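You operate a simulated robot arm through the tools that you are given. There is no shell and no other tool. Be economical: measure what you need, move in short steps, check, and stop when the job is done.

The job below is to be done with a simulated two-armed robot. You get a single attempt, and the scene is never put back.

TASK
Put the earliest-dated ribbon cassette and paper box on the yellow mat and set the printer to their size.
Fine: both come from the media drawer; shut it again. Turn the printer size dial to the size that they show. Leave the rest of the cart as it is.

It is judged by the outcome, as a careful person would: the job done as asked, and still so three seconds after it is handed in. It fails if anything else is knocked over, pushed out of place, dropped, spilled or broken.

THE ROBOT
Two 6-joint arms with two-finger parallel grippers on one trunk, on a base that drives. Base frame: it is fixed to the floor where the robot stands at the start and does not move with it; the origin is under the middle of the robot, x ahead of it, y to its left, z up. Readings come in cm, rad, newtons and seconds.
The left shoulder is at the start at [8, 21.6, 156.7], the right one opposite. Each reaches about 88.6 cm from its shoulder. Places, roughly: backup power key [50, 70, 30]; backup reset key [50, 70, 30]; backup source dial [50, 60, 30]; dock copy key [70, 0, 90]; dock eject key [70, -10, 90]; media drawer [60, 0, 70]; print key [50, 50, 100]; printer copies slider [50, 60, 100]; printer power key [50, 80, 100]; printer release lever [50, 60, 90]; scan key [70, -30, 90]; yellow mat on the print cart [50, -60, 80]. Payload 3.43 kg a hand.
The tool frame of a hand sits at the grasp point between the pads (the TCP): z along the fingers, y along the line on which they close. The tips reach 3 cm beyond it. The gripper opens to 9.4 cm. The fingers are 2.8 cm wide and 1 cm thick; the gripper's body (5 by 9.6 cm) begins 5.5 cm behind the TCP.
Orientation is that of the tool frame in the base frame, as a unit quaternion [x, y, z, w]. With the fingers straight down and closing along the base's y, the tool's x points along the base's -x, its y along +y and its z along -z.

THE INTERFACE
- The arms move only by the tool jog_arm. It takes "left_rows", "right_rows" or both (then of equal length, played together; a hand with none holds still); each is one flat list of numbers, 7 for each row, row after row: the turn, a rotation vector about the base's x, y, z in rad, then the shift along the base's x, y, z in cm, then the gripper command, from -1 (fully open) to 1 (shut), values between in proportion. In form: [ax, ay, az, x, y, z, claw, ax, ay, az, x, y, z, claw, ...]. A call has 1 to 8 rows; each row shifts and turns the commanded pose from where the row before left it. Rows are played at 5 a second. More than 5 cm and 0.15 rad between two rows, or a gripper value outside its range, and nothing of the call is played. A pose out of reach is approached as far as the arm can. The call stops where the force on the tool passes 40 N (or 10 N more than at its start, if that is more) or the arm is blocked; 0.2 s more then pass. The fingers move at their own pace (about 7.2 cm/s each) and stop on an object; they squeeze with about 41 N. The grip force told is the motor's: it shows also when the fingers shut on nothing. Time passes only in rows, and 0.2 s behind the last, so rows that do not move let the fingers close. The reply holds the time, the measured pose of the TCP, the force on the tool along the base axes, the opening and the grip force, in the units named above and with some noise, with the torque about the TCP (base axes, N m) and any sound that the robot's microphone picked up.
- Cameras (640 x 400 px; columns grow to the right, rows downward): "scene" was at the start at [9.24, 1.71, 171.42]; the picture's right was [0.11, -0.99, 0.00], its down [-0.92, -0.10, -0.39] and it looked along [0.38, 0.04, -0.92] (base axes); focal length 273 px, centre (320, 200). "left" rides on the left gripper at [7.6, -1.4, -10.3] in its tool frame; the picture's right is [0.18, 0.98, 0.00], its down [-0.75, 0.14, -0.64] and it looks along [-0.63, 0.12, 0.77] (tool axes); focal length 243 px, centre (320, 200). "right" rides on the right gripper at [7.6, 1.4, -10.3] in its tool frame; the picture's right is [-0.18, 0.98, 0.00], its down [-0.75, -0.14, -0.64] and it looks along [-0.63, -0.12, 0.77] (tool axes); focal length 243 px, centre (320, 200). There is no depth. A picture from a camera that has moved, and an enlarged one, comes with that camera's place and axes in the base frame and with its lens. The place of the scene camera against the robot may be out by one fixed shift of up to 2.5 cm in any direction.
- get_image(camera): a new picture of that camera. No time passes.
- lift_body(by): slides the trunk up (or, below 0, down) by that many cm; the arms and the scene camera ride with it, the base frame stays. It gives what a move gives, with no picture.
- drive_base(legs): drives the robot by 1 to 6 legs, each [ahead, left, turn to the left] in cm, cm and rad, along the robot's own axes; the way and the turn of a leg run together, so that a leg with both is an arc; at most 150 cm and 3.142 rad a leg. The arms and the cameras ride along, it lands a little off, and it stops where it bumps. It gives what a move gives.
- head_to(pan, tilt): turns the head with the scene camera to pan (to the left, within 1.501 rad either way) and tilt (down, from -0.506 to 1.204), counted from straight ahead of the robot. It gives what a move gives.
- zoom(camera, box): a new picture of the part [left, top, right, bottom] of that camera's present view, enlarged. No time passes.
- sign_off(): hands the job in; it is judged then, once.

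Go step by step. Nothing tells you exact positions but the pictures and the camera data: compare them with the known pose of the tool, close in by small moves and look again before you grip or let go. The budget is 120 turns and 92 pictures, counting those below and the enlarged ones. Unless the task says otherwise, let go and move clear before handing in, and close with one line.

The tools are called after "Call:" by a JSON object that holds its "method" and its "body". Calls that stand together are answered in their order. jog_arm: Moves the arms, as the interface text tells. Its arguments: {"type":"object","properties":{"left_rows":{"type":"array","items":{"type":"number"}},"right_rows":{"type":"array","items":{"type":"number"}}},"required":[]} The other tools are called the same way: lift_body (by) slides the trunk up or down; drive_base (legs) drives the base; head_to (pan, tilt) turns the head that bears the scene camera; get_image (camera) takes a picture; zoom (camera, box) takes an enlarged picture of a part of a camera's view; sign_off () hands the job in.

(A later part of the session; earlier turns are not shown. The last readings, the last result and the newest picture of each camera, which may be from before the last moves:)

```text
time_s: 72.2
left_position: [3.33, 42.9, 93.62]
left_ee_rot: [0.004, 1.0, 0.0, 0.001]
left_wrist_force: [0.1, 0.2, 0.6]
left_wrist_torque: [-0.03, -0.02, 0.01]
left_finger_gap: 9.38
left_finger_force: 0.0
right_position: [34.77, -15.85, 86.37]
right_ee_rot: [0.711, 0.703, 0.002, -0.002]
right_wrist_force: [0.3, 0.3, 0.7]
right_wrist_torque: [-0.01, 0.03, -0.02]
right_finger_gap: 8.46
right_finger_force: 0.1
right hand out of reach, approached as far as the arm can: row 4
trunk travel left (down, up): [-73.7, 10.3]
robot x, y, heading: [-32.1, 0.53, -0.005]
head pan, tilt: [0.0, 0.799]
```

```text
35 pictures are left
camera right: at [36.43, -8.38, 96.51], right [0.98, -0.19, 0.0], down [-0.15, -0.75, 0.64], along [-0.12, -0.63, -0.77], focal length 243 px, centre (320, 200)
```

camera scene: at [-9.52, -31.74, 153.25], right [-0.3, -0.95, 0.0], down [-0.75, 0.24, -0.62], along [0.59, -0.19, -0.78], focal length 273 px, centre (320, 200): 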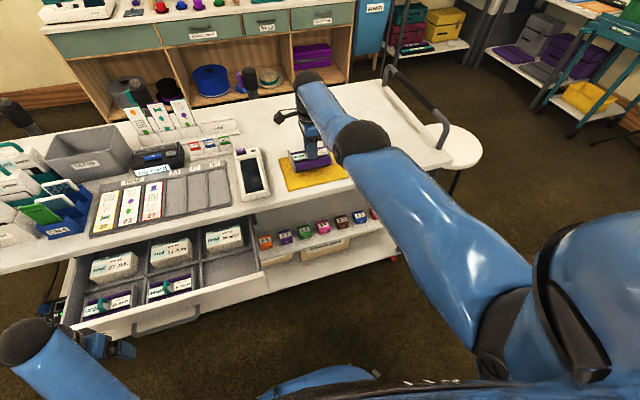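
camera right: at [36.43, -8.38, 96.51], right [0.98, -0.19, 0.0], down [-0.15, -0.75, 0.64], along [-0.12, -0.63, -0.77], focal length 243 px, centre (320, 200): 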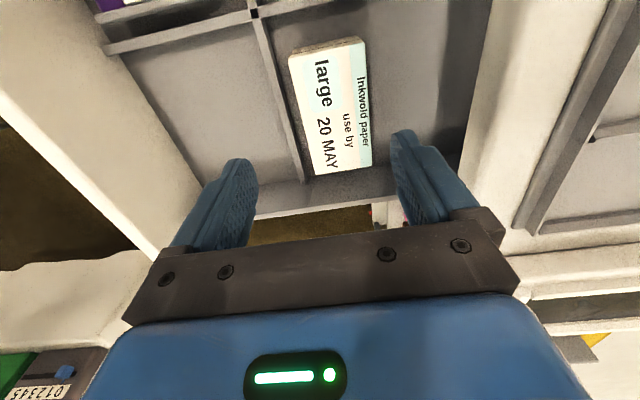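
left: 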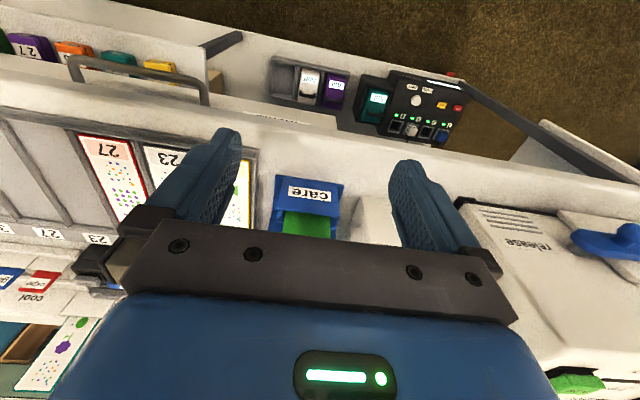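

The box is centred at [36.2, -16.4], and I'm near full stretch. I raise the hand 6 cm, align, and lower the trunk.

Call:
{"method": "jog_arm", "body": {"right_rows": [0, 0, 0, 0, -0.4, 3, -0.9, 0, 0, 0, 0, 0, 4, -0.9]}}

Call:
{"method": "lift_body", "body": {"by": -9}}

Call:
{"method": "get_image", "body": {"camera": "right"}}

```text
time_s: 72.8
left_position: [3.48, 42.99, 93.65]
left_ee_rot: [0.005, 1.0, 0.0, 0.002]
left_wrist_force: [0.4, 0.2, 0.0]
left_wrist_torque: [0.0, -0.02, -0.03]
left_finger_gap: 9.42
left_finger_force: 0.1
right_position: [34.61, -16.44, 93.3]
right_ee_rot: [0.712, 0.703, 0.001, -0.002]
right_wrist_force: [-0.6, -0.2, -0.4]
right_wrist_torque: [0.01, 0.01, -0.03]
right_finger_gap: 8.94
right_finger_force: 0.0
trunk travel left (down, up): [-73.7, 10.3]
robot x, y, heading: [-31.78, 0.55, -0.009]
head pan, tilt: [0.0, 0.799]
```

```text
time_s: 74.1
left_position: [3.28, 43.02, 84.58]
left_ee_rot: [0.004, 1.0, 0.001, 0.002]
left_wrist_force: [-0.2, 0.0, 0.0]
left_wrist_torque: [0.02, 0.04, 0.07]
left_finger_gap: 9.39
left_finger_force: 0.0
right_position: [34.69, -16.44, 84.22]
right_ee_rot: [0.711, 0.703, 0.0, -0.001]
right_wrist_force: [0.1, -0.5, 0.2]
right_wrist_torque: [0.01, 0.0, 0.01]
right_finger_gap: 8.92
right_finger_force: 0.0
trunk travel left (down, up): [-64.7, 19.3]
robot x, y, heading: [-31.54, 0.91, -0.009]
head pan, tilt: [0.0, 0.799]
```

```text
34 pictures are left
camera right: at [36.26, -8.96, 94.57], right [0.98, -0.19, 0.0], down [-0.15, -0.75, 0.64], along [-0.13, -0.63, -0.77], focal length 243 px, centre (320, 200)
```

right: 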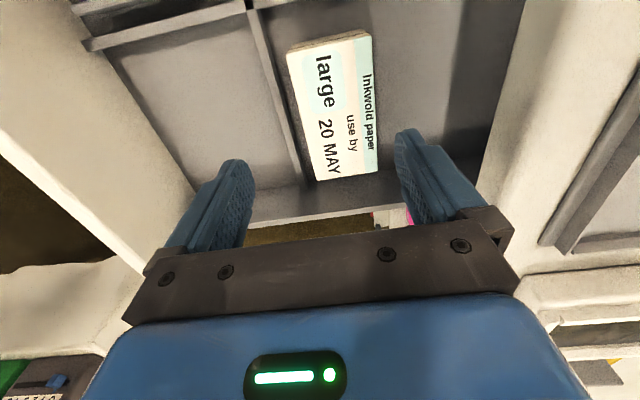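

The gap between the divider and the box's front is narrow, so I zoom to measure it.

Call:
{"method": "zoom", "body": {"camera": "right", "box": [230, 10, 430, 210]}}

```text
2.00 times, centred on (330, 110) of right
camera zoom: at [36.26, -8.96, 94.57], right [0.98, -0.19, 0.0], down [-0.15, -0.75, 0.64], along [-0.13, -0.63, -0.77], focal length 485 px, centre (300, 380)
```

zoom: 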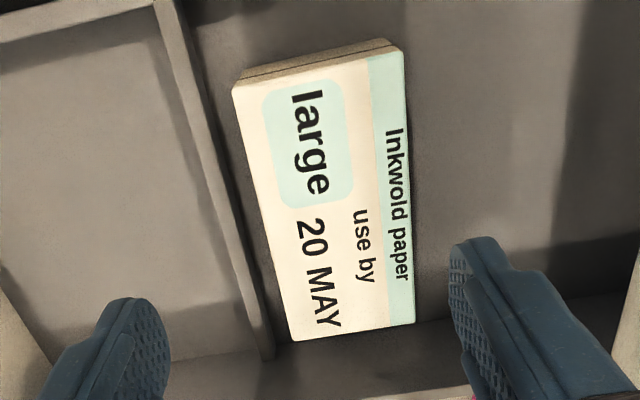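

Triangulating: divider top z≈73 with its rear face at x≈31.8; box spans x≈33–39.4, top z≈74. I place the hand so that the front finger fits in that gap and come down partway.

Call:
{"method": "jog_arm", "body": {"right_rows": [0, 0, 0, 2.3, 0, 0, -0.8, 0, 0, 0, 0, 0, -3, -0.8, 0, 0, 0, 0, 0, -3, -0.8]}}

Call:
{"method": "get_image", "body": {"camera": "right"}}

```text
time_s: 74.9
left_position: [3.28, 43.05, 84.64]
left_ee_rot: [0.004, 1.0, 0.0, 0.001]
left_wrist_force: [-0.3, 0.3, 0.4]
left_wrist_torque: [-0.02, 0.01, 0.0]
left_finger_gap: 9.37
left_finger_force: 0.0
right_position: [36.07, -16.52, 79.07]
right_ee_rot: [0.711, 0.703, 0.002, 0.0]
right_wrist_force: [0.7, -0.2, -0.3]
right_wrist_torque: [0.02, 0.0, -0.03]
right_finger_gap: 8.48
right_finger_force: 0.0
right hand out of reach, approached as far as the arm can: row 3
trunk travel left (down, up): [-64.7, 19.3]
robot x, y, heading: [-31.62, 0.3, -0.007]
head pan, tilt: [0.0, 0.799]
```

```text
32 pictures are left
camera right: at [37.65, -9.07, 89.37], right [0.98, -0.19, 0.0], down [-0.15, -0.75, 0.64], along [-0.12, -0.63, -0.77], focal length 243 px, centre (320, 200)
```

right: 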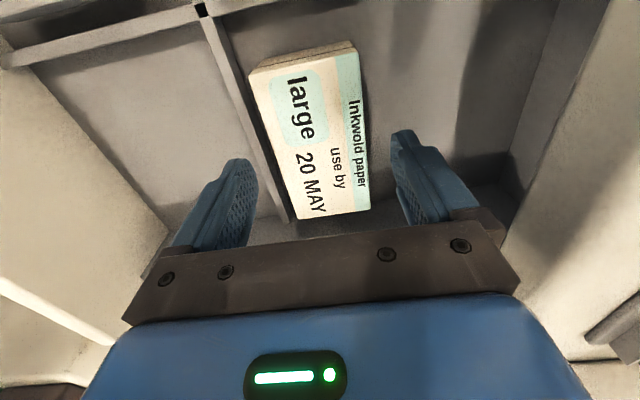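

The estimates agree (gap x 31.7–33.4). The arm is at its limit again, so I trade height between trunk and arm.

Call:
{"method": "jog_arm", "body": {"right_rows": [0, 0, 0, 0.3, 0, 5, -0.8, 0, 0, 0, 0, 0, 5, -0.8]}}

Call:
{"method": "lift_body", "body": {"by": -10}}

Call:
{"method": "get_image", "body": {"camera": "right"}}

```text
time_s: 75.5
left_position: [3.29, 43.04, 84.64]
left_ee_rot: [0.005, 1.0, 0.0, 0.001]
left_wrist_force: [-0.5, -0.6, -1.0]
left_wrist_torque: [-0.04, -0.01, 0.0]
left_finger_gap: 9.41
left_finger_force: 0.0
right_position: [39.05, -16.38, 87.01]
right_ee_rot: [0.711, 0.703, -0.005, -0.007]
right_wrist_force: [-14.9, 1.4, -14.9]
right_wrist_torque: [-0.13, 0.99, 0.22]
right_finger_gap: 7.65
right_finger_force: 0.1
right hand out of reach, approached as far as the arm can: row 1, 2
trunk travel left (down, up): [-64.7, 19.3]
robot x, y, heading: [-32.07, 0.36, -0.009]
head pan, tilt: [0.0, 0.799]
```

```text
time_s: 76.0
left_position: [2.93, 42.94, 82.64]
left_ee_rot: [0.005, 1.0, 0.001, 0.005]
left_wrist_force: [1.1, 0.0, -1.2]
left_wrist_torque: [-0.03, 0.02, 0.03]
left_finger_gap: 9.42
left_finger_force: 0.0
right_position: [39.4, -16.29, 86.36]
right_ee_rot: [0.711, 0.704, 0.003, 0.002]
right_wrist_force: [-27.7, 2.0, 25.0]
right_wrist_torque: [0.18, -0.38, 0.29]
right_finger_gap: 6.94
right_finger_force: 0.1
trunk travel left (down, up): [-62.7, 21.3]
robot x, y, heading: [-31.94, 0.37, -0.007]
head pan, tilt: [0.0, 0.799]
stopped: the force on the tool passed its limit at 43 N (the readings are from after the stop); the commanded pose is now the measured one
```

```text
31 pictures are left
camera right: at [40.9, -8.82, 96.62], right [0.98, -0.19, 0.0], down [-0.15, -0.75, 0.64], along [-0.12, -0.63, -0.77], focal length 243 px, centre (320, 200)
```

right: 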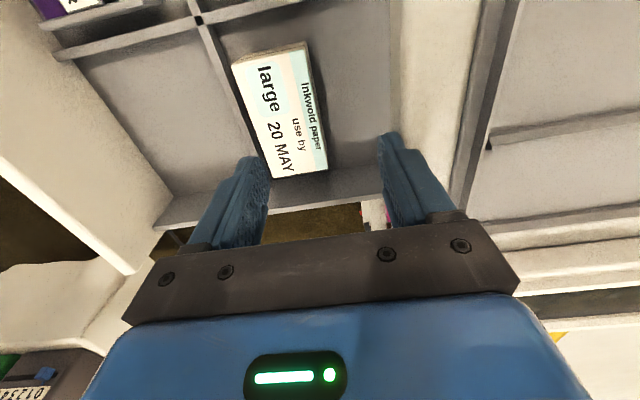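

The rear finger pressed against the table's edge (at x≈43.8) because the commanded pose had drifted; I back off at once.

Call:
{"method": "jog_arm", "body": {"right_rows": [0, 0, 0, -1.2, 0, 0.3, -0.8, 0, 0, 0, -1.2, 0, 0, -0.8]}}

Call:
{"method": "lift_body", "body": {"by": -4}}

Call:
{"method": "zoom", "body": {"camera": "scene", "box": [160, 60, 480, 300]}}

```text
time_s: 76.6
left_position: [2.9, 42.96, 82.97]
left_ee_rot: [0.005, 1.0, 0.0, 0.005]
left_wrist_force: [0.3, 0.5, -0.6]
left_wrist_torque: [-0.01, -0.06, 0.01]
left_finger_gap: 9.39
left_finger_force: 0.0
right_position: [39.35, -16.31, 86.1]
right_ee_rot: [0.711, 0.703, 0.005, 0.004]
right_wrist_force: [-23.9, -1.1, 23.6]
right_wrist_torque: [0.27, -0.42, 0.31]
right_finger_gap: 7.14
right_finger_force: 0.1
right hand out of reach, approached as far as the arm can: row 1, 2
trunk travel left (down, up): [-62.7, 21.3]
robot x, y, heading: [-32.14, 0.45, -0.004]
head pan, tilt: [0.0, 0.799]
```

```text
time_s: 77.1
left_position: [2.93, 42.96, 81.47]
left_ee_rot: [0.005, 1.0, 0.0, 0.005]
left_wrist_force: [0.1, 0.0, 0.3]
left_wrist_torque: [0.05, 0.01, -0.01]
left_finger_gap: 9.4
left_finger_force: 0.0
right_position: [39.31, -16.39, 85.13]
right_ee_rot: [0.711, 0.703, 0.003, 0.003]
right_wrist_force: [-24.6, 0.8, 23.5]
right_wrist_torque: [-0.5, -0.73, 0.01]
right_finger_gap: 7.08
right_finger_force: 0.0
trunk travel left (down, up): [-61.3, 22.7]
robot x, y, heading: [-32.11, 0.65, -0.013]
head pan, tilt: [0.0, 0.799]
stopped: the force on the tool passed its limit at 60 N (the readings are from after the stop); the commanded pose is now the measured one
```

```text
1.67 times, centred on (320, 180) of scene
camera zoom: at [-21.41, 1.7, 155.74], right [-0.01, -1.0, 0.0], down [-0.71, 0.01, -0.7], along [0.7, -0.01, -0.71], focal length 456 px, centre (320, 233)
```

zoom: 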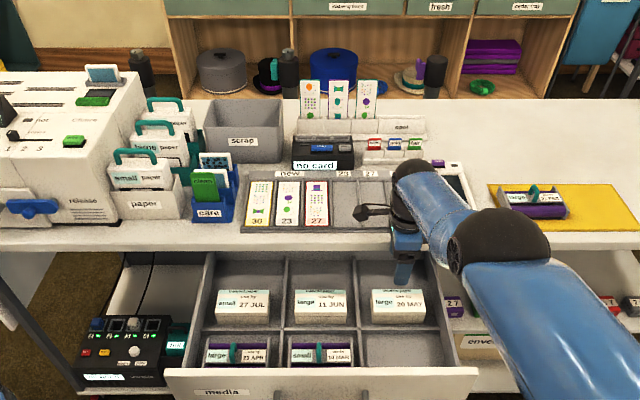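

The finger is wedged on the table edge. I raise the trunk to free it upward, then look again.

Call:
{"method": "lift_body", "body": {"by": 9}}

Call:
{"method": "jog_arm", "body": {"right_rows": [0, 0, 0, -1, 0, 0, -0.8, 0, 0, 0, -1, 0, 0, -0.8]}}

Call:
{"method": "get_image", "body": {"camera": "right"}}

```text
time_s: 78.3
left_position: [3.4, 42.94, 90.32]
left_ee_rot: [0.005, 1.0, 0.002, 0.001]
left_wrist_force: [0.4, 0.5, 0.5]
left_wrist_torque: [-0.02, 0.01, 0.03]
left_finger_gap: 9.4
left_finger_force: 0.0
right_position: [39.99, -16.24, 93.46]
right_ee_rot: [0.711, 0.703, 0.004, 0.002]
right_wrist_force: [0.7, 0.2, 0.6]
right_wrist_torque: [-0.01, 0.02, 0.02]
right_finger_gap: 8.44
right_finger_force: 0.0
trunk travel left (down, up): [-70.3, 13.7]
robot x, y, heading: [-32.02, 0.74, -0.006]
head pan, tilt: [0.0, 0.799]
```

```text
time_s: 78.9
left_position: [3.48, 43.06, 90.35]
left_ee_rot: [0.005, 1.0, 0.001, 0.002]
left_wrist_force: [0.5, 0.6, -0.5]
left_wrist_torque: [-0.01, 0.07, 0.0]
left_finger_gap: 9.41
left_finger_force: 0.1
right_position: [39.79, -16.26, 93.11]
right_ee_rot: [0.711, 0.703, 0.002, 0.001]
right_wrist_force: [-0.7, -0.7, -0.5]
right_wrist_torque: [-0.01, 0.03, -0.03]
right_finger_gap: 8.45
right_finger_force: 0.1
right hand out of reach, approached as far as the arm can: row 1, 2
trunk travel left (down, up): [-70.3, 13.7]
robot x, y, heading: [-31.74, 0.53, -0.006]
head pan, tilt: [0.0, 0.799]
```

```text
29 pictures are left
camera right: at [41.32, -8.76, 103.43], right [0.98, -0.2, 0.01], down [-0.15, -0.75, 0.64], along [-0.12, -0.63, -0.77], focal length 243 px, centre (320, 200)
```

right: 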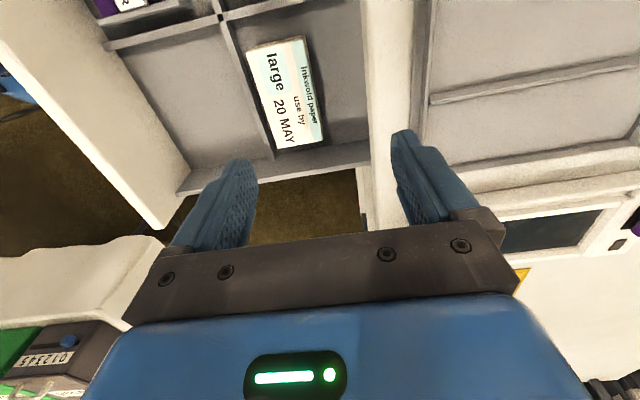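

The hand is free and nothing is disturbed, but the arm resists moving back. I try a larger pull-back to get the arm out of this posture.

Call:
{"method": "jog_arm", "body": {"right_rows": [0, 0, 0, -3, 0, 0, -0.8, 0, 0, 0, -3, 0, 0, -0.8, 0, 0, 0, -3, 0, 0, -0.8]}}

Call:
{"method": "get_image", "body": {"camera": "scene"}}

```text
time_s: 79.7
left_position: [3.35, 42.97, 90.3]
left_ee_rot: [0.003, 1.0, 0.001, 0.002]
left_wrist_force: [-0.2, -0.3, 0.1]
left_wrist_torque: [0.01, 0.04, 0.04]
left_finger_gap: 9.38
left_finger_force: 0.1
right_position: [38.39, -15.69, 89.92]
right_ee_rot: [0.711, 0.703, 0.003, 0.002]
right_wrist_force: [0.2, -0.2, 0.7]
right_wrist_torque: [0.0, 0.0, 0.02]
right_finger_gap: 8.45
right_finger_force: 0.1
right hand out of reach, approached as far as the arm can: row 1, 2, 3
trunk travel left (down, up): [-70.3, 13.7]
robot x, y, heading: [-31.85, 0.51, -0.012]
head pan, tilt: [0.0, 0.799]
```

```text
28 pictures are left
camera scene: at [-20.36, 1.52, 164.71], right [-0.01, -1.0, 0.0], down [-0.72, 0.01, -0.7], along [0.7, -0.01, -0.72], focal length 273 px, centre (320, 200)
```

scene: 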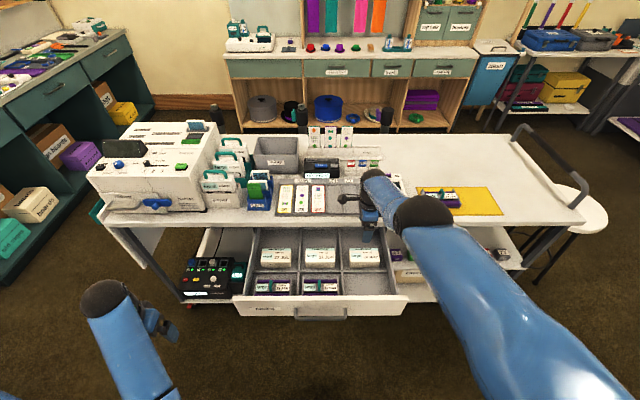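

I understand the posture limits now: I'll raise the trunk, move the base 4 cm closer, settle the arm in its comfortable range above the box, and then use the trunk for the straight descent.

Call:
{"method": "lift_body", "body": {"by": 6}}

Call:
{"method": "drive_base", "body": {"legs": [[4, 0, 0]]}}

Call:
{"method": "jog_arm", "body": {"right_rows": [0, 0, 0, 1.2, 0, -2, -0.8, 0, 0, 0, 1.2, 0, -2, -0.8, 0, 0, 0, 1.2, 0, -2, -0.8, 0, 0, 0, 1.2, 0, -2, -0.8]}}

Call:
{"method": "get_image", "body": {"camera": "right"}}

```text
time_s: 80.7
left_position: [3.34, 42.99, 96.41]
left_ee_rot: [0.004, 1.0, 0.001, 0.0]
left_wrist_force: [0.2, 1.0, -0.5]
left_wrist_torque: [0.0, 0.04, -0.06]
left_finger_gap: 9.4
left_finger_force: 0.1
right_position: [38.5, -15.84, 95.93]
right_ee_rot: [0.711, 0.703, 0.003, 0.001]
right_wrist_force: [0.9, 0.9, -0.5]
right_wrist_torque: [0.01, 0.01, 0.02]
right_finger_gap: 8.46
right_finger_force: 0.0
trunk travel left (down, up): [-76.3, 7.7]
robot x, y, heading: [-32.26, -0.0, -0.004]
head pan, tilt: [0.0, 0.799]
```

```text
time_s: 81.6
left_position: [6.52, 42.95, 96.54]
left_ee_rot: [0.004, 1.0, 0.0, 0.005]
left_wrist_force: [-0.3, 0.2, 0.2]
left_wrist_torque: [-0.01, -0.07, 0.02]
left_finger_gap: 9.43
left_finger_force: 0.0
right_position: [41.59, -15.79, 96.61]
right_ee_rot: [0.711, 0.703, 0.006, 0.005]
right_wrist_force: [-1.4, -0.2, -0.3]
right_wrist_torque: [0.01, -0.09, 0.0]
right_finger_gap: 8.44
right_finger_force: 0.0
trunk travel left (down, up): [-76.3, 7.7]
robot x, y, heading: [-28.25, 0.29, -0.004]
head pan, tilt: [0.0, 0.799]
```

```text
time_s: 82.6
left_position: [7.32, 43.03, 96.24]
left_ee_rot: [0.005, 1.0, 0.001, 0.001]
left_wrist_force: [-0.3, -0.3, 0.1]
left_wrist_torque: [0.03, -0.01, -0.03]
left_finger_gap: 9.41
left_finger_force: 0.1
right_position: [40.67, -16.09, 91.67]
right_ee_rot: [0.711, 0.703, 0.002, 0.001]
right_wrist_force: [0.2, 0.4, 0.2]
right_wrist_torque: [-0.01, 0.0, 0.01]
right_finger_gap: 8.46
right_finger_force: 0.1
right hand out of reach, approached as far as the arm can: row 1, 2, 3, 4
trunk travel left (down, up): [-76.3, 7.7]
robot x, y, heading: [-28.12, 0.18, -0.008]
head pan, tilt: [0.0, 0.799]
```

```text
27 pictures are left
camera right: at [42.25, -8.61, 101.93], right [0.98, -0.2, 0.0], down [-0.15, -0.75, 0.64], along [-0.12, -0.63, -0.77], focal length 243 px, centre (320, 200)
```

right: 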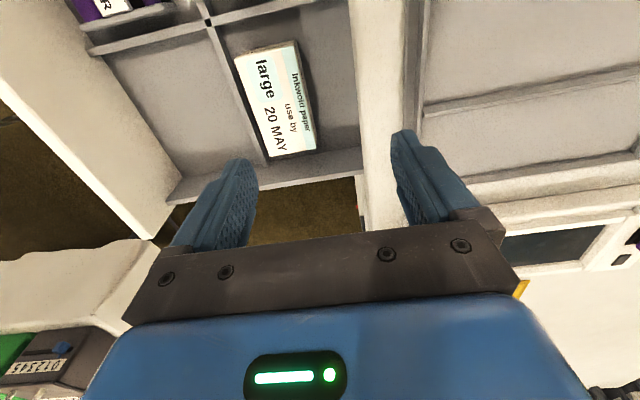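

The arm is caught straight-out (singular), refusing to fold. I tilt the hand a bit to make the elbow bend.

Call:
{"method": "jog_arm", "body": {"right_rows": [0, -0.14, 0, 0, 0, 1, -0.8, 0, -0.14, 0, 0, 0, 1, -0.8, 0, -0.14, 0, 0, 0, 1, -0.8, 0, -0.14, 0, 0, 0, 0, -0.8]}}

```text
time_s: 83.6
left_position: [7.21, 42.91, 96.38]
left_ee_rot: [0.004, 1.0, 0.0, 0.002]
left_wrist_force: [-0.1, -0.3, -0.6]
left_wrist_torque: [-0.01, -0.01, 0.0]
left_finger_gap: 9.4
left_finger_force: 0.1
right_position: [48.59, -15.53, 90.44]
right_ee_rot: [0.682, 0.675, 0.201, 0.196]
right_wrist_force: [-0.6, -0.3, 0.0]
right_wrist_torque: [0.01, 0.01, 0.0]
right_finger_gap: 8.45
right_finger_force: 0.0
right hand out of reach, approached as far as the arm can: row 1, 2, 3, 4
trunk travel left (down, up): [-76.3, 7.7]
robot x, y, heading: [-27.92, 0.49, -0.008]
head pan, tilt: [0.0, 0.799]
```

The wrist stays put, only the fingers swung. I swing back and beyond to the other side, so that the commanded pose becomes reachable and the arm can unlock.

Call:
{"method": "jog_arm", "body": {"right_rows": [0, 0.14, 0, 0, 0, 1, -0.8, 0, 0.14, 0, 0, 0, 0, -0.8, 0, 0.14, 0, 0, 0, 0, -0.8, 0, 0.14, 0, 0, 0, 0, -0.8, 0, 0.14, 0, 0, 0, 0, -0.8, 0, 0.14, 0, 0, 0, 0, -0.8, 0, 0.14, 0, 0, 0, 0, -0.8]}}

Call:
{"method": "get_image", "body": {"camera": "scene"}}

```text
time_s: 85.2
left_position: [7.2, 43.0, 96.3]
left_ee_rot: [0.004, 1.0, 0.0, 0.0]
left_wrist_force: [0.0, 0.4, 0.4]
left_wrist_torque: [0.0, -0.02, 0.01]
left_finger_gap: 9.38
left_finger_force: 0.0
right_position: [34.24, -16.78, 97.79]
right_ee_rot: [0.697, 0.687, -0.146, -0.145]
right_wrist_force: [0.5, 0.7, 0.1]
right_wrist_torque: [-0.03, -0.01, 0.0]
right_finger_gap: 8.46
right_finger_force: 0.0
right hand out of reach, approached as far as the arm can: row 1, 2, 3, 4, 5, 6, 7
trunk travel left (down, up): [-76.3, 7.7]
robot x, y, heading: [-28.07, 0.63, -0.008]
head pan, tilt: [0.0, 0.799]
```

```text
26 pictures are left
camera scene: at [-16.47, 1.47, 170.7], right [-0.01, -1.0, 0.0], down [-0.72, 0.01, -0.7], along [0.7, -0.01, -0.72], focal length 273 px, centre (320, 200)
```

scene: 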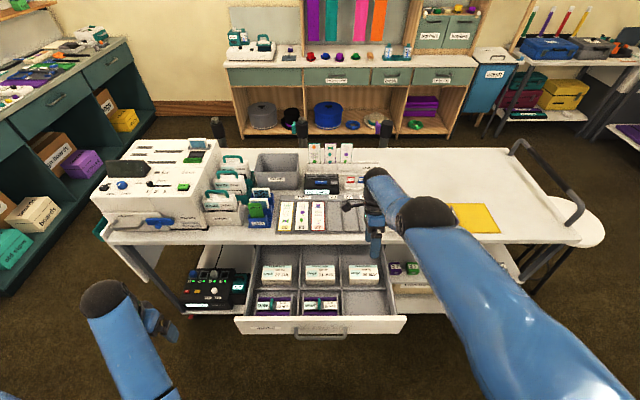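

Call:
{"method": "jog_arm", "body": {"right_rows": [0, 0, 0, -3, 0, 0, -0.8, 0, 0, 0, -3, 0, 2, -0.8, 0, 0, 0, -3, 0, 2, -0.8]}}

```text
time_s: 86.0
left_position: [7.29, 43.0, 96.32]
left_ee_rot: [0.004, 1.0, 0.0, 0.001]
left_wrist_force: [0.6, -0.7, 0.5]
left_wrist_torque: [0.01, 0.03, 0.03]
left_finger_gap: 9.39
left_finger_force: 0.1
right_position: [33.96, -16.09, 97.82]
right_ee_rot: [0.696, 0.688, -0.147, -0.145]
right_wrist_force: [0.0, -0.4, -0.7]
right_wrist_torque: [0.0, 0.02, 0.0]
right_finger_gap: 8.45
right_finger_force: 0.1
right hand out of reach, approached as far as the arm can: row 1, 2, 3
trunk travel left (down, up): [-76.3, 7.7]
robot x, y, heading: [-28.14, 0.31, -0.005]
head pan, tilt: [0.0, 0.799]
```

The arm is locked straight. I drive back to free floor, where I can swing the hand down and inward to fold the elbow.

Call:
{"method": "drive_base", "body": {"legs": [[-36, 0, 0]]}}

Call:
{"method": "jog_arm", "body": {"right_rows": [0, -0.14, 0, -4, 0, -2, -0.8, 0, -0.14, 0, -4, 0, -2, -0.8, 0, -0.14, 0, -4, 0, -2, -0.8, 0, 0, 0, -4, 0, -2, -0.8, 0, 0, 0, -4, 0, -2, -0.8]}}

```text
time_s: 88.3
left_position: [-28.48, 43.12, 96.11]
left_ee_rot: [0.008, 1.0, 0.001, -0.001]
left_wrist_force: [0.1, -0.2, -0.1]
left_wrist_torque: [0.0, 0.02, -0.01]
left_finger_gap: 9.37
left_finger_force: 0.1
right_position: [-2.19, -16.16, 97.61]
right_ee_rot: [0.699, 0.684, -0.146, -0.146]
right_wrist_force: [-0.1, -1.0, 0.0]
right_wrist_torque: [0.02, 0.04, 0.01]
right_finger_gap: 8.46
right_finger_force: 0.0
trunk travel left (down, up): [-76.3, 7.7]
robot x, y, heading: [-64.47, 1.05, -0.013]
head pan, tilt: [0.0, 0.799]
```

```text
time_s: 89.5
left_position: [-28.7, 43.14, 96.23]
left_ee_rot: [0.007, 1.0, 0.001, 0.001]
left_wrist_force: [0.1, -0.5, 0.6]
left_wrist_torque: [0.0, -0.01, -0.01]
left_finger_gap: 9.41
left_finger_force: 0.2
right_position: [-5.81, -14.93, 77.49]
right_ee_rot: [0.714, 0.7, 0.004, 0.0]
right_wrist_force: [0.9, 0.3, -0.4]
right_wrist_torque: [0.03, 0.04, 0.0]
right_finger_gap: 8.47
right_finger_force: 0.1
right hand out of reach, approached as far as the arm can: row 1, 2, 3, 4, 5
trunk travel left (down, up): [-76.3, 7.7]
robot x, y, heading: [-64.37, 1.16, -0.012]
head pan, tilt: [0.0, 0.799]
```

Still straight. I try the opposite swing, up and outward, in the free space.

Call:
{"method": "jog_arm", "body": {"right_rows": [0, 0, 0, 2.5, 0, 4, -0.8, 0, 0, 0, 2.5, 0, 4, -0.8, 0, 0, 0, 2.5, 0, 4, -0.8, 0, 0, 0, 2.5, 0, 4, -0.8, 0, 0, 0, 2.5, 0, 4, -0.8, 0, 0, 0, 2.5, 0, 4, -0.8]}}

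Call:
{"method": "get_image", "body": {"camera": "scene"}}

```text
time_s: 90.9
left_position: [-28.63, 43.12, 96.36]
left_ee_rot: [0.008, 1.0, 0.001, 0.002]
left_wrist_force: [0.1, -0.4, -0.6]
left_wrist_torque: [0.03, 0.01, 0.0]
left_finger_gap: 9.42
left_finger_force: 0.0
right_position: [8.19, -14.79, 101.43]
right_ee_rot: [0.714, 0.7, 0.003, 0.0]
right_wrist_force: [0.0, 0.5, -1.7]
right_wrist_torque: [0.02, -0.01, -0.01]
right_finger_gap: 8.45
right_finger_force: 0.1
right hand out of reach, approached as far as the arm can: row 1, 2, 5, 6
trunk travel left (down, up): [-76.3, 7.7]
robot x, y, heading: [-64.14, 1.15, -0.016]
head pan, tilt: [0.0, 0.799]
```

```text
25 pictures are left
camera scene: at [-52.74, 1.83, 170.7], right [-0.02, -1.0, 0.0], down [-0.72, 0.01, -0.7], along [0.7, -0.01, -0.72], focal length 273 px, centre (320, 200)
```

scene: 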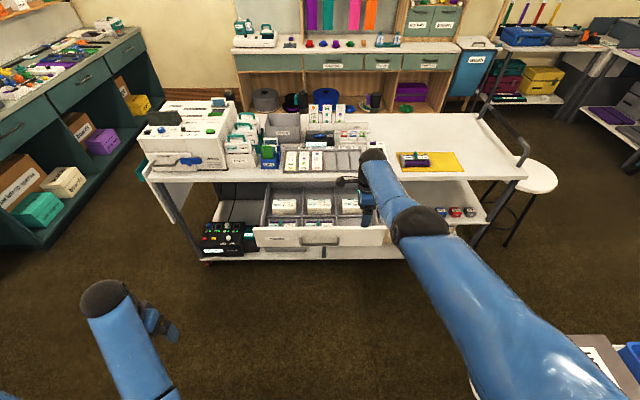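

Two rows were reached properly, so the elbow has unlocked. I come down to a comfortable pose.

Call:
{"method": "jog_arm", "body": {"right_rows": [0, 0, 0, 0, 0, -4, -0.8, 0, 0, 0, 0, 0, -4, -0.8, 0, 0, 0, 0, 0, -4, -0.8, 0, 0, 0, 0, 0, -4, -0.8, 0, 0, 0, 0, 0, -4, -0.8]}}

```text
time_s: 92.1
left_position: [-28.75, 43.09, 96.36]
left_ee_rot: [0.008, 1.0, 0.001, 0.002]
left_wrist_force: [0.2, -0.4, 0.5]
left_wrist_torque: [0.03, 0.01, 0.02]
left_finger_gap: 9.39
left_finger_force: 0.1
right_position: [0.57, -15.44, 85.41]
right_ee_rot: [0.713, 0.701, 0.004, 0.0]
right_wrist_force: [0.6, 0.2, -0.3]
right_wrist_torque: [0.01, 0.0, 0.01]
right_finger_gap: 8.44
right_finger_force: 0.1
right hand out of reach, approached as far as the arm can: row 1, 2, 3, 4, 5
trunk travel left (down, up): [-76.3, 7.7]
robot x, y, heading: [-64.19, 1.02, -0.019]
head pan, tilt: [0.0, 0.799]
```

The arm's wrist keeps a constant radius (still straight). I bring the command near the actual pose while sweeping upward, which unlocked it before.

Call:
{"method": "jog_arm", "body": {"right_rows": [0, 0, 0, 4, 0, 0, -0.8, 0, 0, 0, 4, 0, 0, -0.8, 0, 0, 0, 4, 0, 0, -0.8, 0, 0, 0, 3, 0, 2, -0.8, 0, 0, 0, 0, 0, 3, -0.8, 0, 0, 0, -1, 0, 2, -0.8]}}

```text
time_s: 93.5
left_position: [-28.79, 43.08, 96.23]
left_ee_rot: [0.008, 1.0, 0.001, 0.002]
left_wrist_force: [-0.1, -0.3, 0.1]
left_wrist_torque: [0.02, -0.03, 0.02]
left_finger_gap: 9.4
left_finger_force: 0.0
right_position: [2.89, -16.15, 96.64]
right_ee_rot: [0.714, 0.701, 0.003, 0.001]
right_wrist_force: [0.5, 0.2, 1.0]
right_wrist_torque: [0.01, -0.01, 0.01]
right_finger_gap: 8.47
right_finger_force: 0.1
right hand out of reach, approached as far as the arm can: row 1, 2, 3, 4
trunk travel left (down, up): [-76.3, 7.7]
robot x, y, heading: [-64.04, 0.95, -0.021]
head pan, tilt: [0.0, 0.799]
```

Unlocked: it follows again. I fold in a bit more to have margin.

Call:
{"method": "jog_arm", "body": {"right_rows": [0, 0, 0, -2, 0, 0, -0.8, 0, 0, 0, -2, 0, 0, -0.8, 0, 0, 0, -2, 0, -1, -0.8, 0, 0, 0, -2, 0, -1, -0.8]}}

```text
time_s: 94.5
left_position: [-28.66, 43.19, 96.42]
left_ee_rot: [0.008, 1.0, 0.001, 0.002]
left_wrist_force: [-0.3, 0.1, -0.9]
left_wrist_torque: [-0.01, -0.02, -0.02]
left_finger_gap: 9.4
left_finger_force: 0.1
right_position: [-4.9, -16.01, 94.62]
right_ee_rot: [0.713, 0.702, 0.004, 0.0]
right_wrist_force: [0.5, 0.2, 0.4]
right_wrist_torque: [0.0, 0.0, 0.0]
right_finger_gap: 8.45
right_finger_force: 0.0
trunk travel left (down, up): [-76.3, 7.7]
robot x, y, heading: [-64.35, 0.83, -0.016]
head pan, tilt: [0.0, 0.799]
```

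Good margin now. I drive forward again so the hand comes over the box.

Call:
{"method": "drive_base", "body": {"legs": [[38, 0, 0.016]]}}

Call:
{"method": "get_image", "body": {"camera": "right"}}

```text
time_s: 97.0
left_position: [8.7, 43.74, 96.36]
left_ee_rot: [-0.004, 1.0, 0.001, 0.003]
left_wrist_force: [-0.6, -0.1, -0.4]
left_wrist_torque: [0.03, -0.02, 0.02]
left_finger_gap: 9.39
left_finger_force: 0.0
right_position: [33.97, -14.98, 94.57]
right_ee_rot: [0.706, 0.709, 0.004, 0.001]
right_wrist_force: [-0.3, 0.1, 0.2]
right_wrist_torque: [0.0, -0.01, 0.02]
right_finger_gap: 8.46
right_finger_force: 0.0
trunk travel left (down, up): [-76.3, 7.7]
robot x, y, heading: [-25.71, 0.65, 0.004]
head pan, tilt: [0.0, 0.799]
```

```text
24 pictures are left
camera right: at [35.32, -7.41, 104.98], right [0.98, -0.18, 0.01], down [-0.14, -0.76, 0.64], along [-0.11, -0.63, -0.77], focal length 243 px, centre (320, 200)
```

right: 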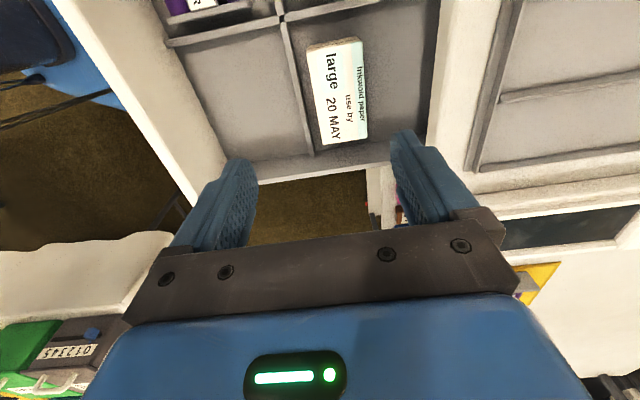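

Box at x 33–39, y≈-17. I align for the narrow front gap and descend with the trunk.

Call:
{"method": "jog_arm", "body": {"right_rows": [0, 0, 0, 1.6, -1, 0, -0.8, 0, 0, 0, 1.6, -1, 0, -0.8]}}

Call:
{"method": "lift_body", "body": {"by": -16}}

Call:
{"method": "get_image", "body": {"camera": "right"}}

```text
time_s: 97.6
left_position: [8.76, 43.75, 96.44]
left_ee_rot: [-0.003, 1.0, 0.0, 0.002]
left_wrist_force: [0.5, 0.2, -0.1]
left_wrist_torque: [0.02, 0.0, -0.02]
left_finger_gap: 9.4
left_finger_force: 0.0
right_position: [37.18, -16.85, 94.53]
right_ee_rot: [0.705, 0.709, 0.004, 0.0]
right_wrist_force: [1.0, 0.0, -0.2]
right_wrist_torque: [0.03, -0.02, 0.06]
right_finger_gap: 8.48
right_finger_force: 0.1
trunk travel left (down, up): [-76.3, 7.7]
robot x, y, heading: [-25.36, 0.78, 0.0]
head pan, tilt: [0.0, 0.799]
```

```text
time_s: 99.4
left_position: [8.86, 43.89, 80.2]
left_ee_rot: [-0.003, 1.0, 0.002, 0.0]
left_wrist_force: [0.1, 0.6, -0.1]
left_wrist_torque: [0.02, -0.02, 0.01]
left_finger_gap: 9.41
left_finger_force: 0.1
right_position: [37.21, -16.97, 78.6]
right_ee_rot: [0.705, 0.709, 0.003, 0.0]
right_wrist_force: [-0.4, 0.3, 0.7]
right_wrist_torque: [0.03, -0.03, 0.01]
right_finger_gap: 8.45
right_finger_force: 0.1
trunk travel left (down, up): [-60.3, 23.7]
robot x, y, heading: [-25.5, 1.01, 0.007]
head pan, tilt: [0.0, 0.799]
```

```text
23 pictures are left
camera right: at [38.68, -9.39, 88.83], right [0.98, -0.18, 0.0], down [-0.14, -0.76, 0.64], along [-0.11, -0.63, -0.77], focal length 243 px, centre (320, 200)
```

right: 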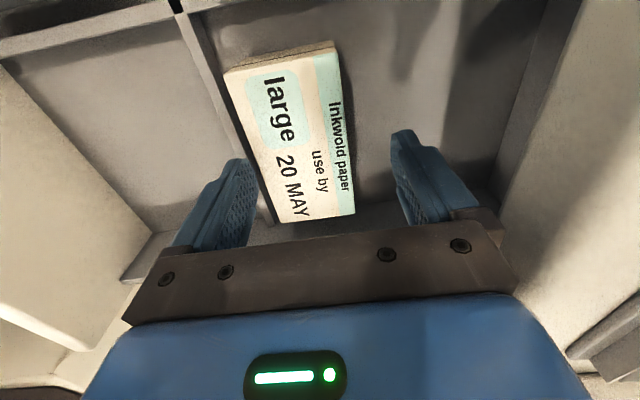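

The front finger should go 0.4 cm further forward to enter the gap. I widen slightly and descend in small steps.

Call:
{"method": "jog_arm", "body": {"right_rows": [0, 0, 0, -0.2, 0, 0, -0.92, 0, 0, 0, 0, 0, -1, -0.92, 0, 0, 0, 0, 0, -1, -0.92, 0, 0, 0, 0, 0, -1, -0.92]}}

Call:
{"method": "get_image", "body": {"camera": "right"}}

```text
time_s: 100.4
left_position: [8.86, 43.79, 80.35]
left_ee_rot: [-0.003, 1.0, 0.001, 0.001]
left_wrist_force: [-0.2, 0.2, -0.1]
left_wrist_torque: [0.01, 0.02, 0.02]
left_finger_gap: 9.39
left_finger_force: 0.1
right_position: [37.06, -17.05, 75.59]
right_ee_rot: [0.705, 0.709, 0.003, 0.0]
right_wrist_force: [0.4, -0.4, 0.5]
right_wrist_torque: [-0.03, -0.01, 0.02]
right_finger_gap: 9.0
right_finger_force: 0.1
trunk travel left (down, up): [-60.3, 23.7]
robot x, y, heading: [-25.75, 0.85, 0.006]
head pan, tilt: [0.0, 0.799]
```

```text
22 pictures are left
camera right: at [38.48, -9.39, 85.85], right [0.98, -0.18, 0.0], down [-0.14, -0.76, 0.64], along [-0.11, -0.63, -0.77], focal length 243 px, centre (320, 200)
```

right: 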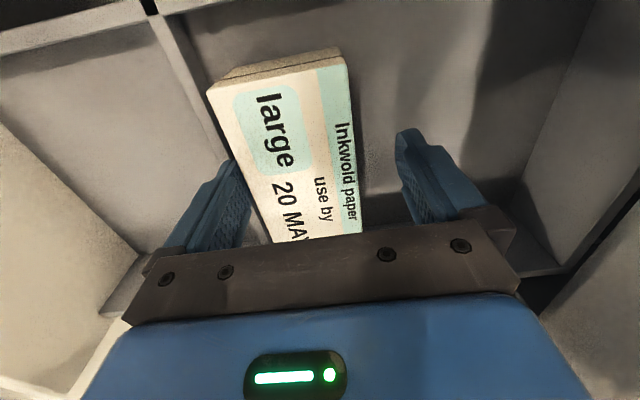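

The front finger has slipped into the gap with no contact. One centimetre more, then close.

Call:
{"method": "jog_arm", "body": {"right_rows": [0, 0, 0, 0, 0, -0.6, -0.92, 0, 0, 0, 0, 0, -0.5, -0.92, 0, 0, 0, 0, 0, 0, -0.2, 0, 0, 0, 0, 0, 0, 1, 0, 0, 0, 0, 0, 0, 1, 0, 0, 0, 0, 0, 0, 1]}}

Call:
{"method": "get_image", "body": {"camera": "right"}}

```text
time_s: 101.8
left_position: [8.93, 43.69, 80.29]
left_ee_rot: [-0.004, 1.0, 0.001, 0.001]
left_wrist_force: [-0.5, -0.2, 0.3]
left_wrist_torque: [0.05, -0.02, -0.02]
left_finger_gap: 9.39
left_finger_force: 0.1
right_position: [37.06, -17.01, 74.4]
right_ee_rot: [0.705, 0.709, 0.004, 0.0]
right_wrist_force: [0.1, 0.0, -0.1]
right_wrist_torque: [-0.02, -0.05, 0.01]
right_finger_gap: 6.42
right_finger_force: 41.3
trunk travel left (down, up): [-60.3, 23.7]
robot x, y, heading: [-25.86, 0.92, 0.011]
head pan, tilt: [0.0, 0.799]
```

```text
21 pictures are left
camera right: at [38.52, -9.43, 84.71], right [0.98, -0.18, 0.0], down [-0.14, -0.76, 0.64], along [-0.11, -0.63, -0.77], focal length 243 px, centre (320, 200)
```

right: 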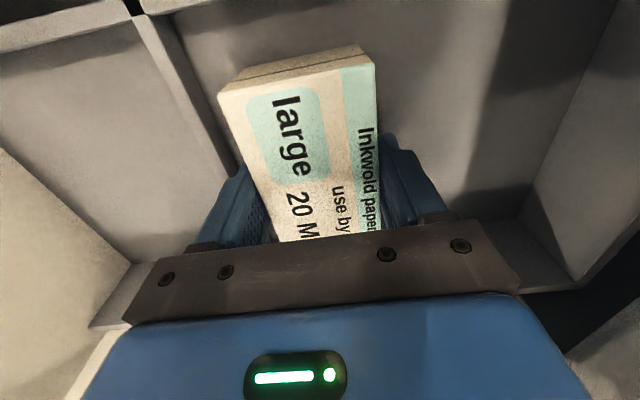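

The box is gripped (6.4 cm). I lift it clear with the trunk and check.

Call:
{"method": "lift_body", "body": {"by": 19}}

Call:
{"method": "jog_arm", "body": {"left_rows": [0, 0, 0, 0, -3.6, 0, 1, 0, 0, 0, 0, -3.6, 0, 1, 0, 0, 0, 0, -3.6, 0, 1, 0, 0, 0, 0, -3.6, 0, 1, 0, 0, 0, 0, -3.6, 0, 1, 0, 0, 0, 0, -3.6, 0, 1, 0, 0, 0, 0, -3.6, 0, 1, 0, 0, 0, 0, -3.3, 0, 1]}}

Call:
{"method": "get_image", "body": {"camera": "scene"}}

```text
time_s: 103.9
left_position: [8.88, 43.77, 99.24]
left_ee_rot: [-0.003, 1.0, 0.001, 0.001]
left_wrist_force: [0.4, 0.9, 0.5]
left_wrist_torque: [-0.02, -0.01, -0.02]
left_finger_gap: 9.43
left_finger_force: 0.1
right_position: [37.2, -16.98, 93.45]
right_ee_rot: [0.705, 0.709, 0.003, 0.0]
right_wrist_force: [0.0, 0.1, -2.9]
right_wrist_torque: [0.0, 0.0, 0.01]
right_finger_gap: 6.41
right_finger_force: 41.3
trunk travel left (down, up): [-79.3, 4.7]
robot x, y, heading: [-25.48, 0.77, 0.006]
head pan, tilt: [0.0, 0.799]
```

```text
time_s: 105.7
left_position: [8.81, 15.34, 99.18]
left_ee_rot: [-0.004, 1.0, 0.001, 0.0]
left_wrist_force: [-0.1, 0.5, 0.1]
left_wrist_torque: [0.01, 0.04, 0.01]
left_finger_gap: 0.0
left_finger_force: 32.9
right_position: [37.12, -17.0, 93.43]
right_ee_rot: [0.705, 0.709, 0.004, 0.0]
right_wrist_force: [0.4, -0.9, -3.5]
right_wrist_torque: [0.01, 0.0, -0.03]
right_finger_gap: 6.42
right_finger_force: 41.0
trunk travel left (down, up): [-79.3, 4.7]
robot x, y, heading: [-25.63, 1.08, 0.01]
head pan, tilt: [0.0, 0.799]
```

```text
20 pictures are left
camera scene: at [-14.1, 1.84, 173.7], right [0.01, -1.0, 0.0], down [-0.72, 0.0, -0.7], along [0.7, 0.01, -0.72], focal length 273 px, centre (320, 200)
```

scene: 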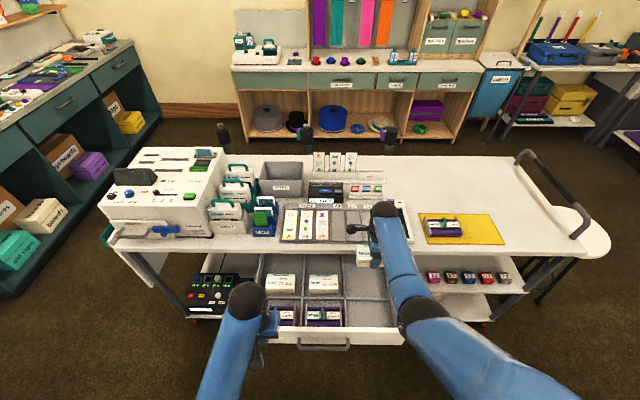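

The box is held clear. With the left hand I lower in front of the drawer panel (left of its handle) and push the drawer partway in, so that the base can approach the mat.

Call:
{"method": "jog_arm", "body": {"left_rows": [0, 0, 0, 0, 0.5, -4.5, 1, 0, 0, 0, 0, 0.5, -4.5, 1, 0, 0, 0, 0, 0.5, -4.5, 1, 0, 0, 0, 0, 0, -4.5, 1, 0, 0, 0, 0, 0, -3.2, 1]}}

Call:
{"method": "jog_arm", "body": {"left_rows": [0, 0, 0, 2.5, 0, 0, 1, 0, 0, 0, 2.5, 0, 0, 1, 0, 0, 0, 2.5, 0, 0, 1, 0, 0, 0, 2.5, 0, 0, 1, 0, 0, 0, 2.5, 0, 0, 1, 0, 0, 0, 2.5, 0, 0, 1, 0, 0, 0, 2.5, 0, 0, 1, 0, 0, 0, 2.5, 0, 0, 1]}}

Call:
{"method": "get_image", "body": {"camera": "scene"}}

```text
time_s: 106.9
left_position: [8.93, 16.88, 78.02]
left_ee_rot: [-0.004, 1.0, 0.001, 0.001]
left_wrist_force: [0.0, -0.3, 0.3]
left_wrist_torque: [0.05, 0.01, -0.01]
left_finger_gap: 0.0
left_finger_force: 32.7
right_position: [37.15, -17.05, 93.38]
right_ee_rot: [0.705, 0.709, 0.003, -0.001]
right_wrist_force: [0.3, 0.8, -3.6]
right_wrist_torque: [0.01, 0.01, 0.02]
right_finger_gap: 6.41
right_finger_force: 40.8
trunk travel left (down, up): [-79.3, 4.7]
robot x, y, heading: [-26.13, 0.55, 0.008]
head pan, tilt: [0.0, 0.799]
```

```text
time_s: 108.7
left_position: [28.98, 16.72, 77.96]
left_ee_rot: [-0.003, 1.0, 0.002, 0.001]
left_wrist_force: [-1.0, -0.6, 0.3]
left_wrist_torque: [0.01, -0.03, -0.02]
left_finger_gap: 0.01
left_finger_force: 33.4
right_position: [37.39, -17.04, 93.25]
right_ee_rot: [0.705, 0.709, 0.003, -0.001]
right_wrist_force: [0.3, 0.6, -3.3]
right_wrist_torque: [-0.01, 0.03, 0.01]
right_finger_gap: 6.42
right_finger_force: 41.5
trunk travel left (down, up): [-79.3, 4.7]
robot x, y, heading: [-25.76, 0.57, 0.008]
head pan, tilt: [0.0, 0.799]
```

```text
19 pictures are left
camera scene: at [-13.9, 1.88, 173.68], right [0.01, -1.0, 0.0], down [-0.72, -0.01, -0.7], along [0.7, 0.01, -0.72], focal length 273 px, centre (320, 200)
```

scene: 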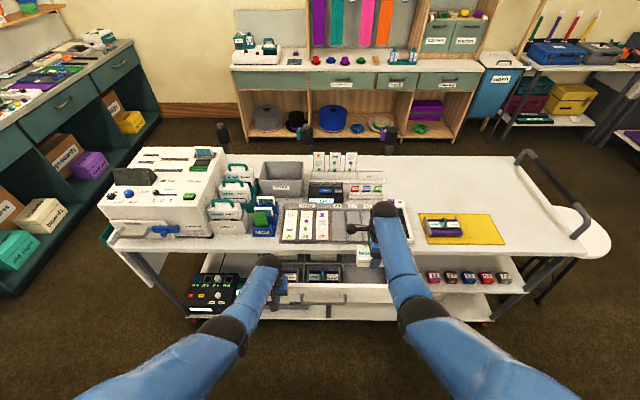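

The drawer went in smoothly (panel at x≈30). I withdraw the left hand up and away.

Call:
{"method": "jog_arm", "body": {"left_rows": [0, 0, 0, -3, 0, 0, 1, 0, 0, 0, -3, 0, 0, 1, 0, 0, 0, -3, 0, 1, 1, 0, 0, 0, -3, 0, 3.5, 1, 0, 0, 0, -3, 0, 3.5, 1, 0, 0, 0, 0, 3, 3.5, 1, 0, 0, 0, 0, 3, 3.5, 1, 0, 0, 0, 0, 3, 3.5, 1]}}

Call:
{"method": "drive_base", "body": {"legs": [[0, -30, 0]]}}

Call:
{"method": "jog_arm", "body": {"right_rows": [0, 0, 0, 0, -3.5, 0.5, 1, 0, 0, 0, 0, -3.5, 0.5, 1, 0, 0, 0, 0, -3.5, 0.5, 1, 0, 0, 0, 0, -3.5, 0.5, 1]}}

```text
time_s: 110.5
left_position: [13.67, 25.75, 96.56]
left_ee_rot: [-0.003, 1.0, 0.0, 0.0]
left_wrist_force: [-0.1, -0.6, -0.3]
left_wrist_torque: [-0.01, -0.02, -0.01]
left_finger_gap: 0.03
left_finger_force: 32.7
right_position: [37.07, -16.9, 93.42]
right_ee_rot: [0.705, 0.709, 0.003, -0.001]
right_wrist_force: [0.3, 0.1, -3.5]
right_wrist_torque: [-0.02, 0.01, 0.02]
right_finger_gap: 6.4
right_finger_force: 41.0
trunk travel left (down, up): [-79.3, 4.7]
robot x, y, heading: [-25.8, 0.68, 0.006]
head pan, tilt: [0.0, 0.799]
```

```text
time_s: 112.5
left_position: [14.1, -4.2, 96.46]
left_ee_rot: [-0.003, 1.0, 0.0, 0.001]
left_wrist_force: [0.0, 0.1, 0.8]
left_wrist_torque: [-0.04, 0.02, -0.01]
left_finger_gap: 0.01
left_finger_force: 32.6
right_position: [37.21, -46.81, 93.35]
right_ee_rot: [0.706, 0.708, 0.003, 0.001]
right_wrist_force: [0.2, -0.4, -3.2]
right_wrist_torque: [-0.02, 0.01, 0.01]
right_finger_gap: 6.39
right_finger_force: 40.7
trunk travel left (down, up): [-79.3, 4.7]
robot x, y, heading: [-25.8, -28.95, 0.007]
head pan, tilt: [0.0, 0.799]
```

```text
time_s: 113.5
left_position: [14.04, -4.46, 96.59]
left_ee_rot: [-0.002, 1.0, 0.002, 0.001]
left_wrist_force: [0.0, 0.7, -0.1]
left_wrist_torque: [-0.01, 0.01, -0.01]
left_finger_gap: 0.0
left_finger_force: 32.9
right_position: [37.16, -61.53, 95.2]
right_ee_rot: [0.706, 0.708, 0.005, 0.0]
right_wrist_force: [0.8, -0.3, -3.5]
right_wrist_torque: [-0.01, 0.02, -0.03]
right_finger_gap: 6.41
right_finger_force: 41.5
trunk travel left (down, up): [-79.3, 4.7]
robot x, y, heading: [-25.77, -29.15, 0.007]
head pan, tilt: [0.0, 0.799]
```

The box is now abreast of the mat's free part. I drive 14 cm forward to bring it over the mat.

Call:
{"method": "drive_base", "body": {"legs": [[14.5, 0, 0]]}}

Call:
{"method": "get_image", "body": {"camera": "right"}}

```text
time_s: 114.9
left_position: [28.27, -4.26, 96.61]
left_ee_rot: [-0.003, 1.0, 0.001, 0.003]
left_wrist_force: [-0.2, -0.1, 0.5]
left_wrist_torque: [0.05, 0.0, 0.04]
left_finger_gap: 0.0
left_finger_force: 33.4
right_position: [51.33, -61.3, 95.53]
right_ee_rot: [0.706, 0.708, 0.004, 0.0]
right_wrist_force: [0.6, 0.2, -2.4]
right_wrist_torque: [-0.03, 0.02, -0.03]
right_finger_gap: 6.42
right_finger_force: 41.1
trunk travel left (down, up): [-79.3, 4.7]
robot x, y, heading: [-11.16, -29.1, 0.003]
head pan, tilt: [0.0, 0.799]
```

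```text
18 pictures are left
camera right: at [52.74, -53.76, 105.7], right [0.98, -0.18, 0.01], down [-0.14, -0.76, 0.64], along [-0.11, -0.63, -0.77], focal length 243 px, centre (320, 200)
```

right: 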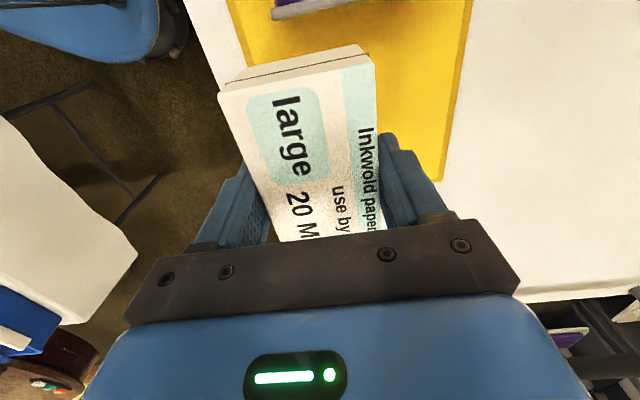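

The free part of the mat runs y -54 to -70. I center the box there and lower with the trunk.

Call:
{"method": "jog_arm", "body": {"right_rows": [0, 0, 0, 1.1, -0.4, 0, 1, 0, 0, 0, 1, -0.4, 0, 1]}}

Call:
{"method": "lift_body", "body": {"by": -5}}

Call:
{"method": "get_image", "body": {"camera": "right"}}

```text
time_s: 115.5
left_position: [28.39, -4.13, 96.65]
left_ee_rot: [-0.003, 1.0, 0.002, 0.002]
left_wrist_force: [-0.6, -0.4, 0.0]
left_wrist_torque: [0.02, 0.01, -0.01]
left_finger_gap: 0.0
left_finger_force: 33.0
right_position: [53.63, -62.1, 95.13]
right_ee_rot: [0.706, 0.708, 0.003, -0.001]
right_wrist_force: [-0.1, -0.7, -3.0]
right_wrist_torque: [0.02, -0.02, -0.04]
right_finger_gap: 6.4
right_finger_force: 40.9
trunk travel left (down, up): [-79.3, 4.7]
robot x, y, heading: [-10.54, -29.23, 0.005]
head pan, tilt: [0.0, 0.799]
```

```text
time_s: 116.4
left_position: [28.53, -4.2, 91.53]
left_ee_rot: [-0.002, 1.0, 0.0, 0.001]
left_wrist_force: [0.6, 0.5, 0.4]
left_wrist_torque: [0.04, 0.02, -0.01]
left_finger_gap: 0.0
left_finger_force: 32.4
right_position: [53.71, -62.17, 90.07]
right_ee_rot: [0.706, 0.709, 0.003, -0.001]
right_wrist_force: [-0.3, -0.5, -2.4]
right_wrist_torque: [-0.01, 0.0, 0.06]
right_finger_gap: 6.42
right_finger_force: 40.9
trunk travel left (down, up): [-74.3, 9.7]
robot x, y, heading: [-11.37, -29.57, 0.004]
head pan, tilt: [0.0, 0.799]
```

```text
17 pictures are left
camera right: at [55.17, -54.6, 100.46], right [0.98, -0.18, 0.0], down [-0.14, -0.76, 0.64], along [-0.11, -0.63, -0.77], focal length 243 px, centre (320, 200)
```

right: 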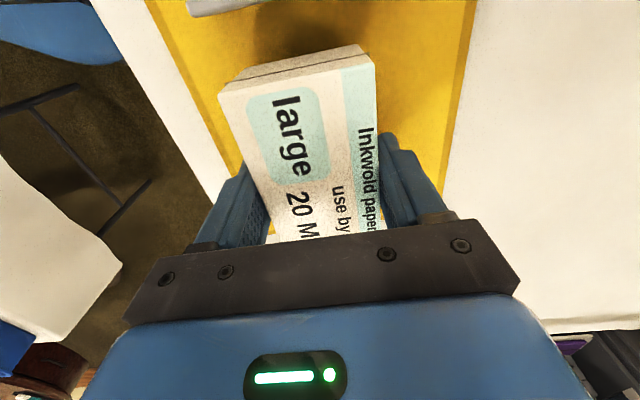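

Nicely placed. I lower in small trunk steps until contact.

Call:
{"method": "lift_body", "body": {"by": -1}}

Call:
{"method": "lift_body", "body": {"by": -0.6}}

```text
time_s: 117.0
left_position: [28.63, -4.3, 90.46]
left_ee_rot: [-0.003, 1.0, 0.001, 0.001]
left_wrist_force: [0.1, -0.5, -0.7]
left_wrist_torque: [-0.01, 0.0, 0.01]
left_finger_gap: 0.0
left_finger_force: 33.2
right_position: [53.84, -62.1, 89.19]
right_ee_rot: [0.706, 0.708, 0.003, -0.001]
right_wrist_force: [-0.7, -0.1, -2.6]
right_wrist_torque: [-0.01, 0.02, 0.02]
right_finger_gap: 6.41
right_finger_force: 40.9
trunk travel left (down, up): [-73.3, 10.7]
robot x, y, heading: [-11.22, -28.71, 0.006]
head pan, tilt: [0.0, 0.799]
```

```text
time_s: 117.5
left_position: [28.35, -4.18, 90.02]
left_ee_rot: [-0.002, 1.0, 0.0, 0.002]
left_wrist_force: [0.3, 0.2, 0.6]
left_wrist_torque: [-0.01, -0.02, -0.02]
left_finger_gap: 0.01
left_finger_force: 32.8
right_position: [53.78, -62.17, 88.74]
right_ee_rot: [0.706, 0.708, 0.004, 0.001]
right_wrist_force: [-2.0, -0.2, 10.9]
right_wrist_torque: [0.26, 0.54, -0.05]
right_finger_gap: 6.41
right_finger_force: 40.8
trunk travel left (down, up): [-72.7, 11.3]
robot x, y, heading: [-10.64, -29.26, 0.004]
head pan, tilt: [0.0, 0.799]
```

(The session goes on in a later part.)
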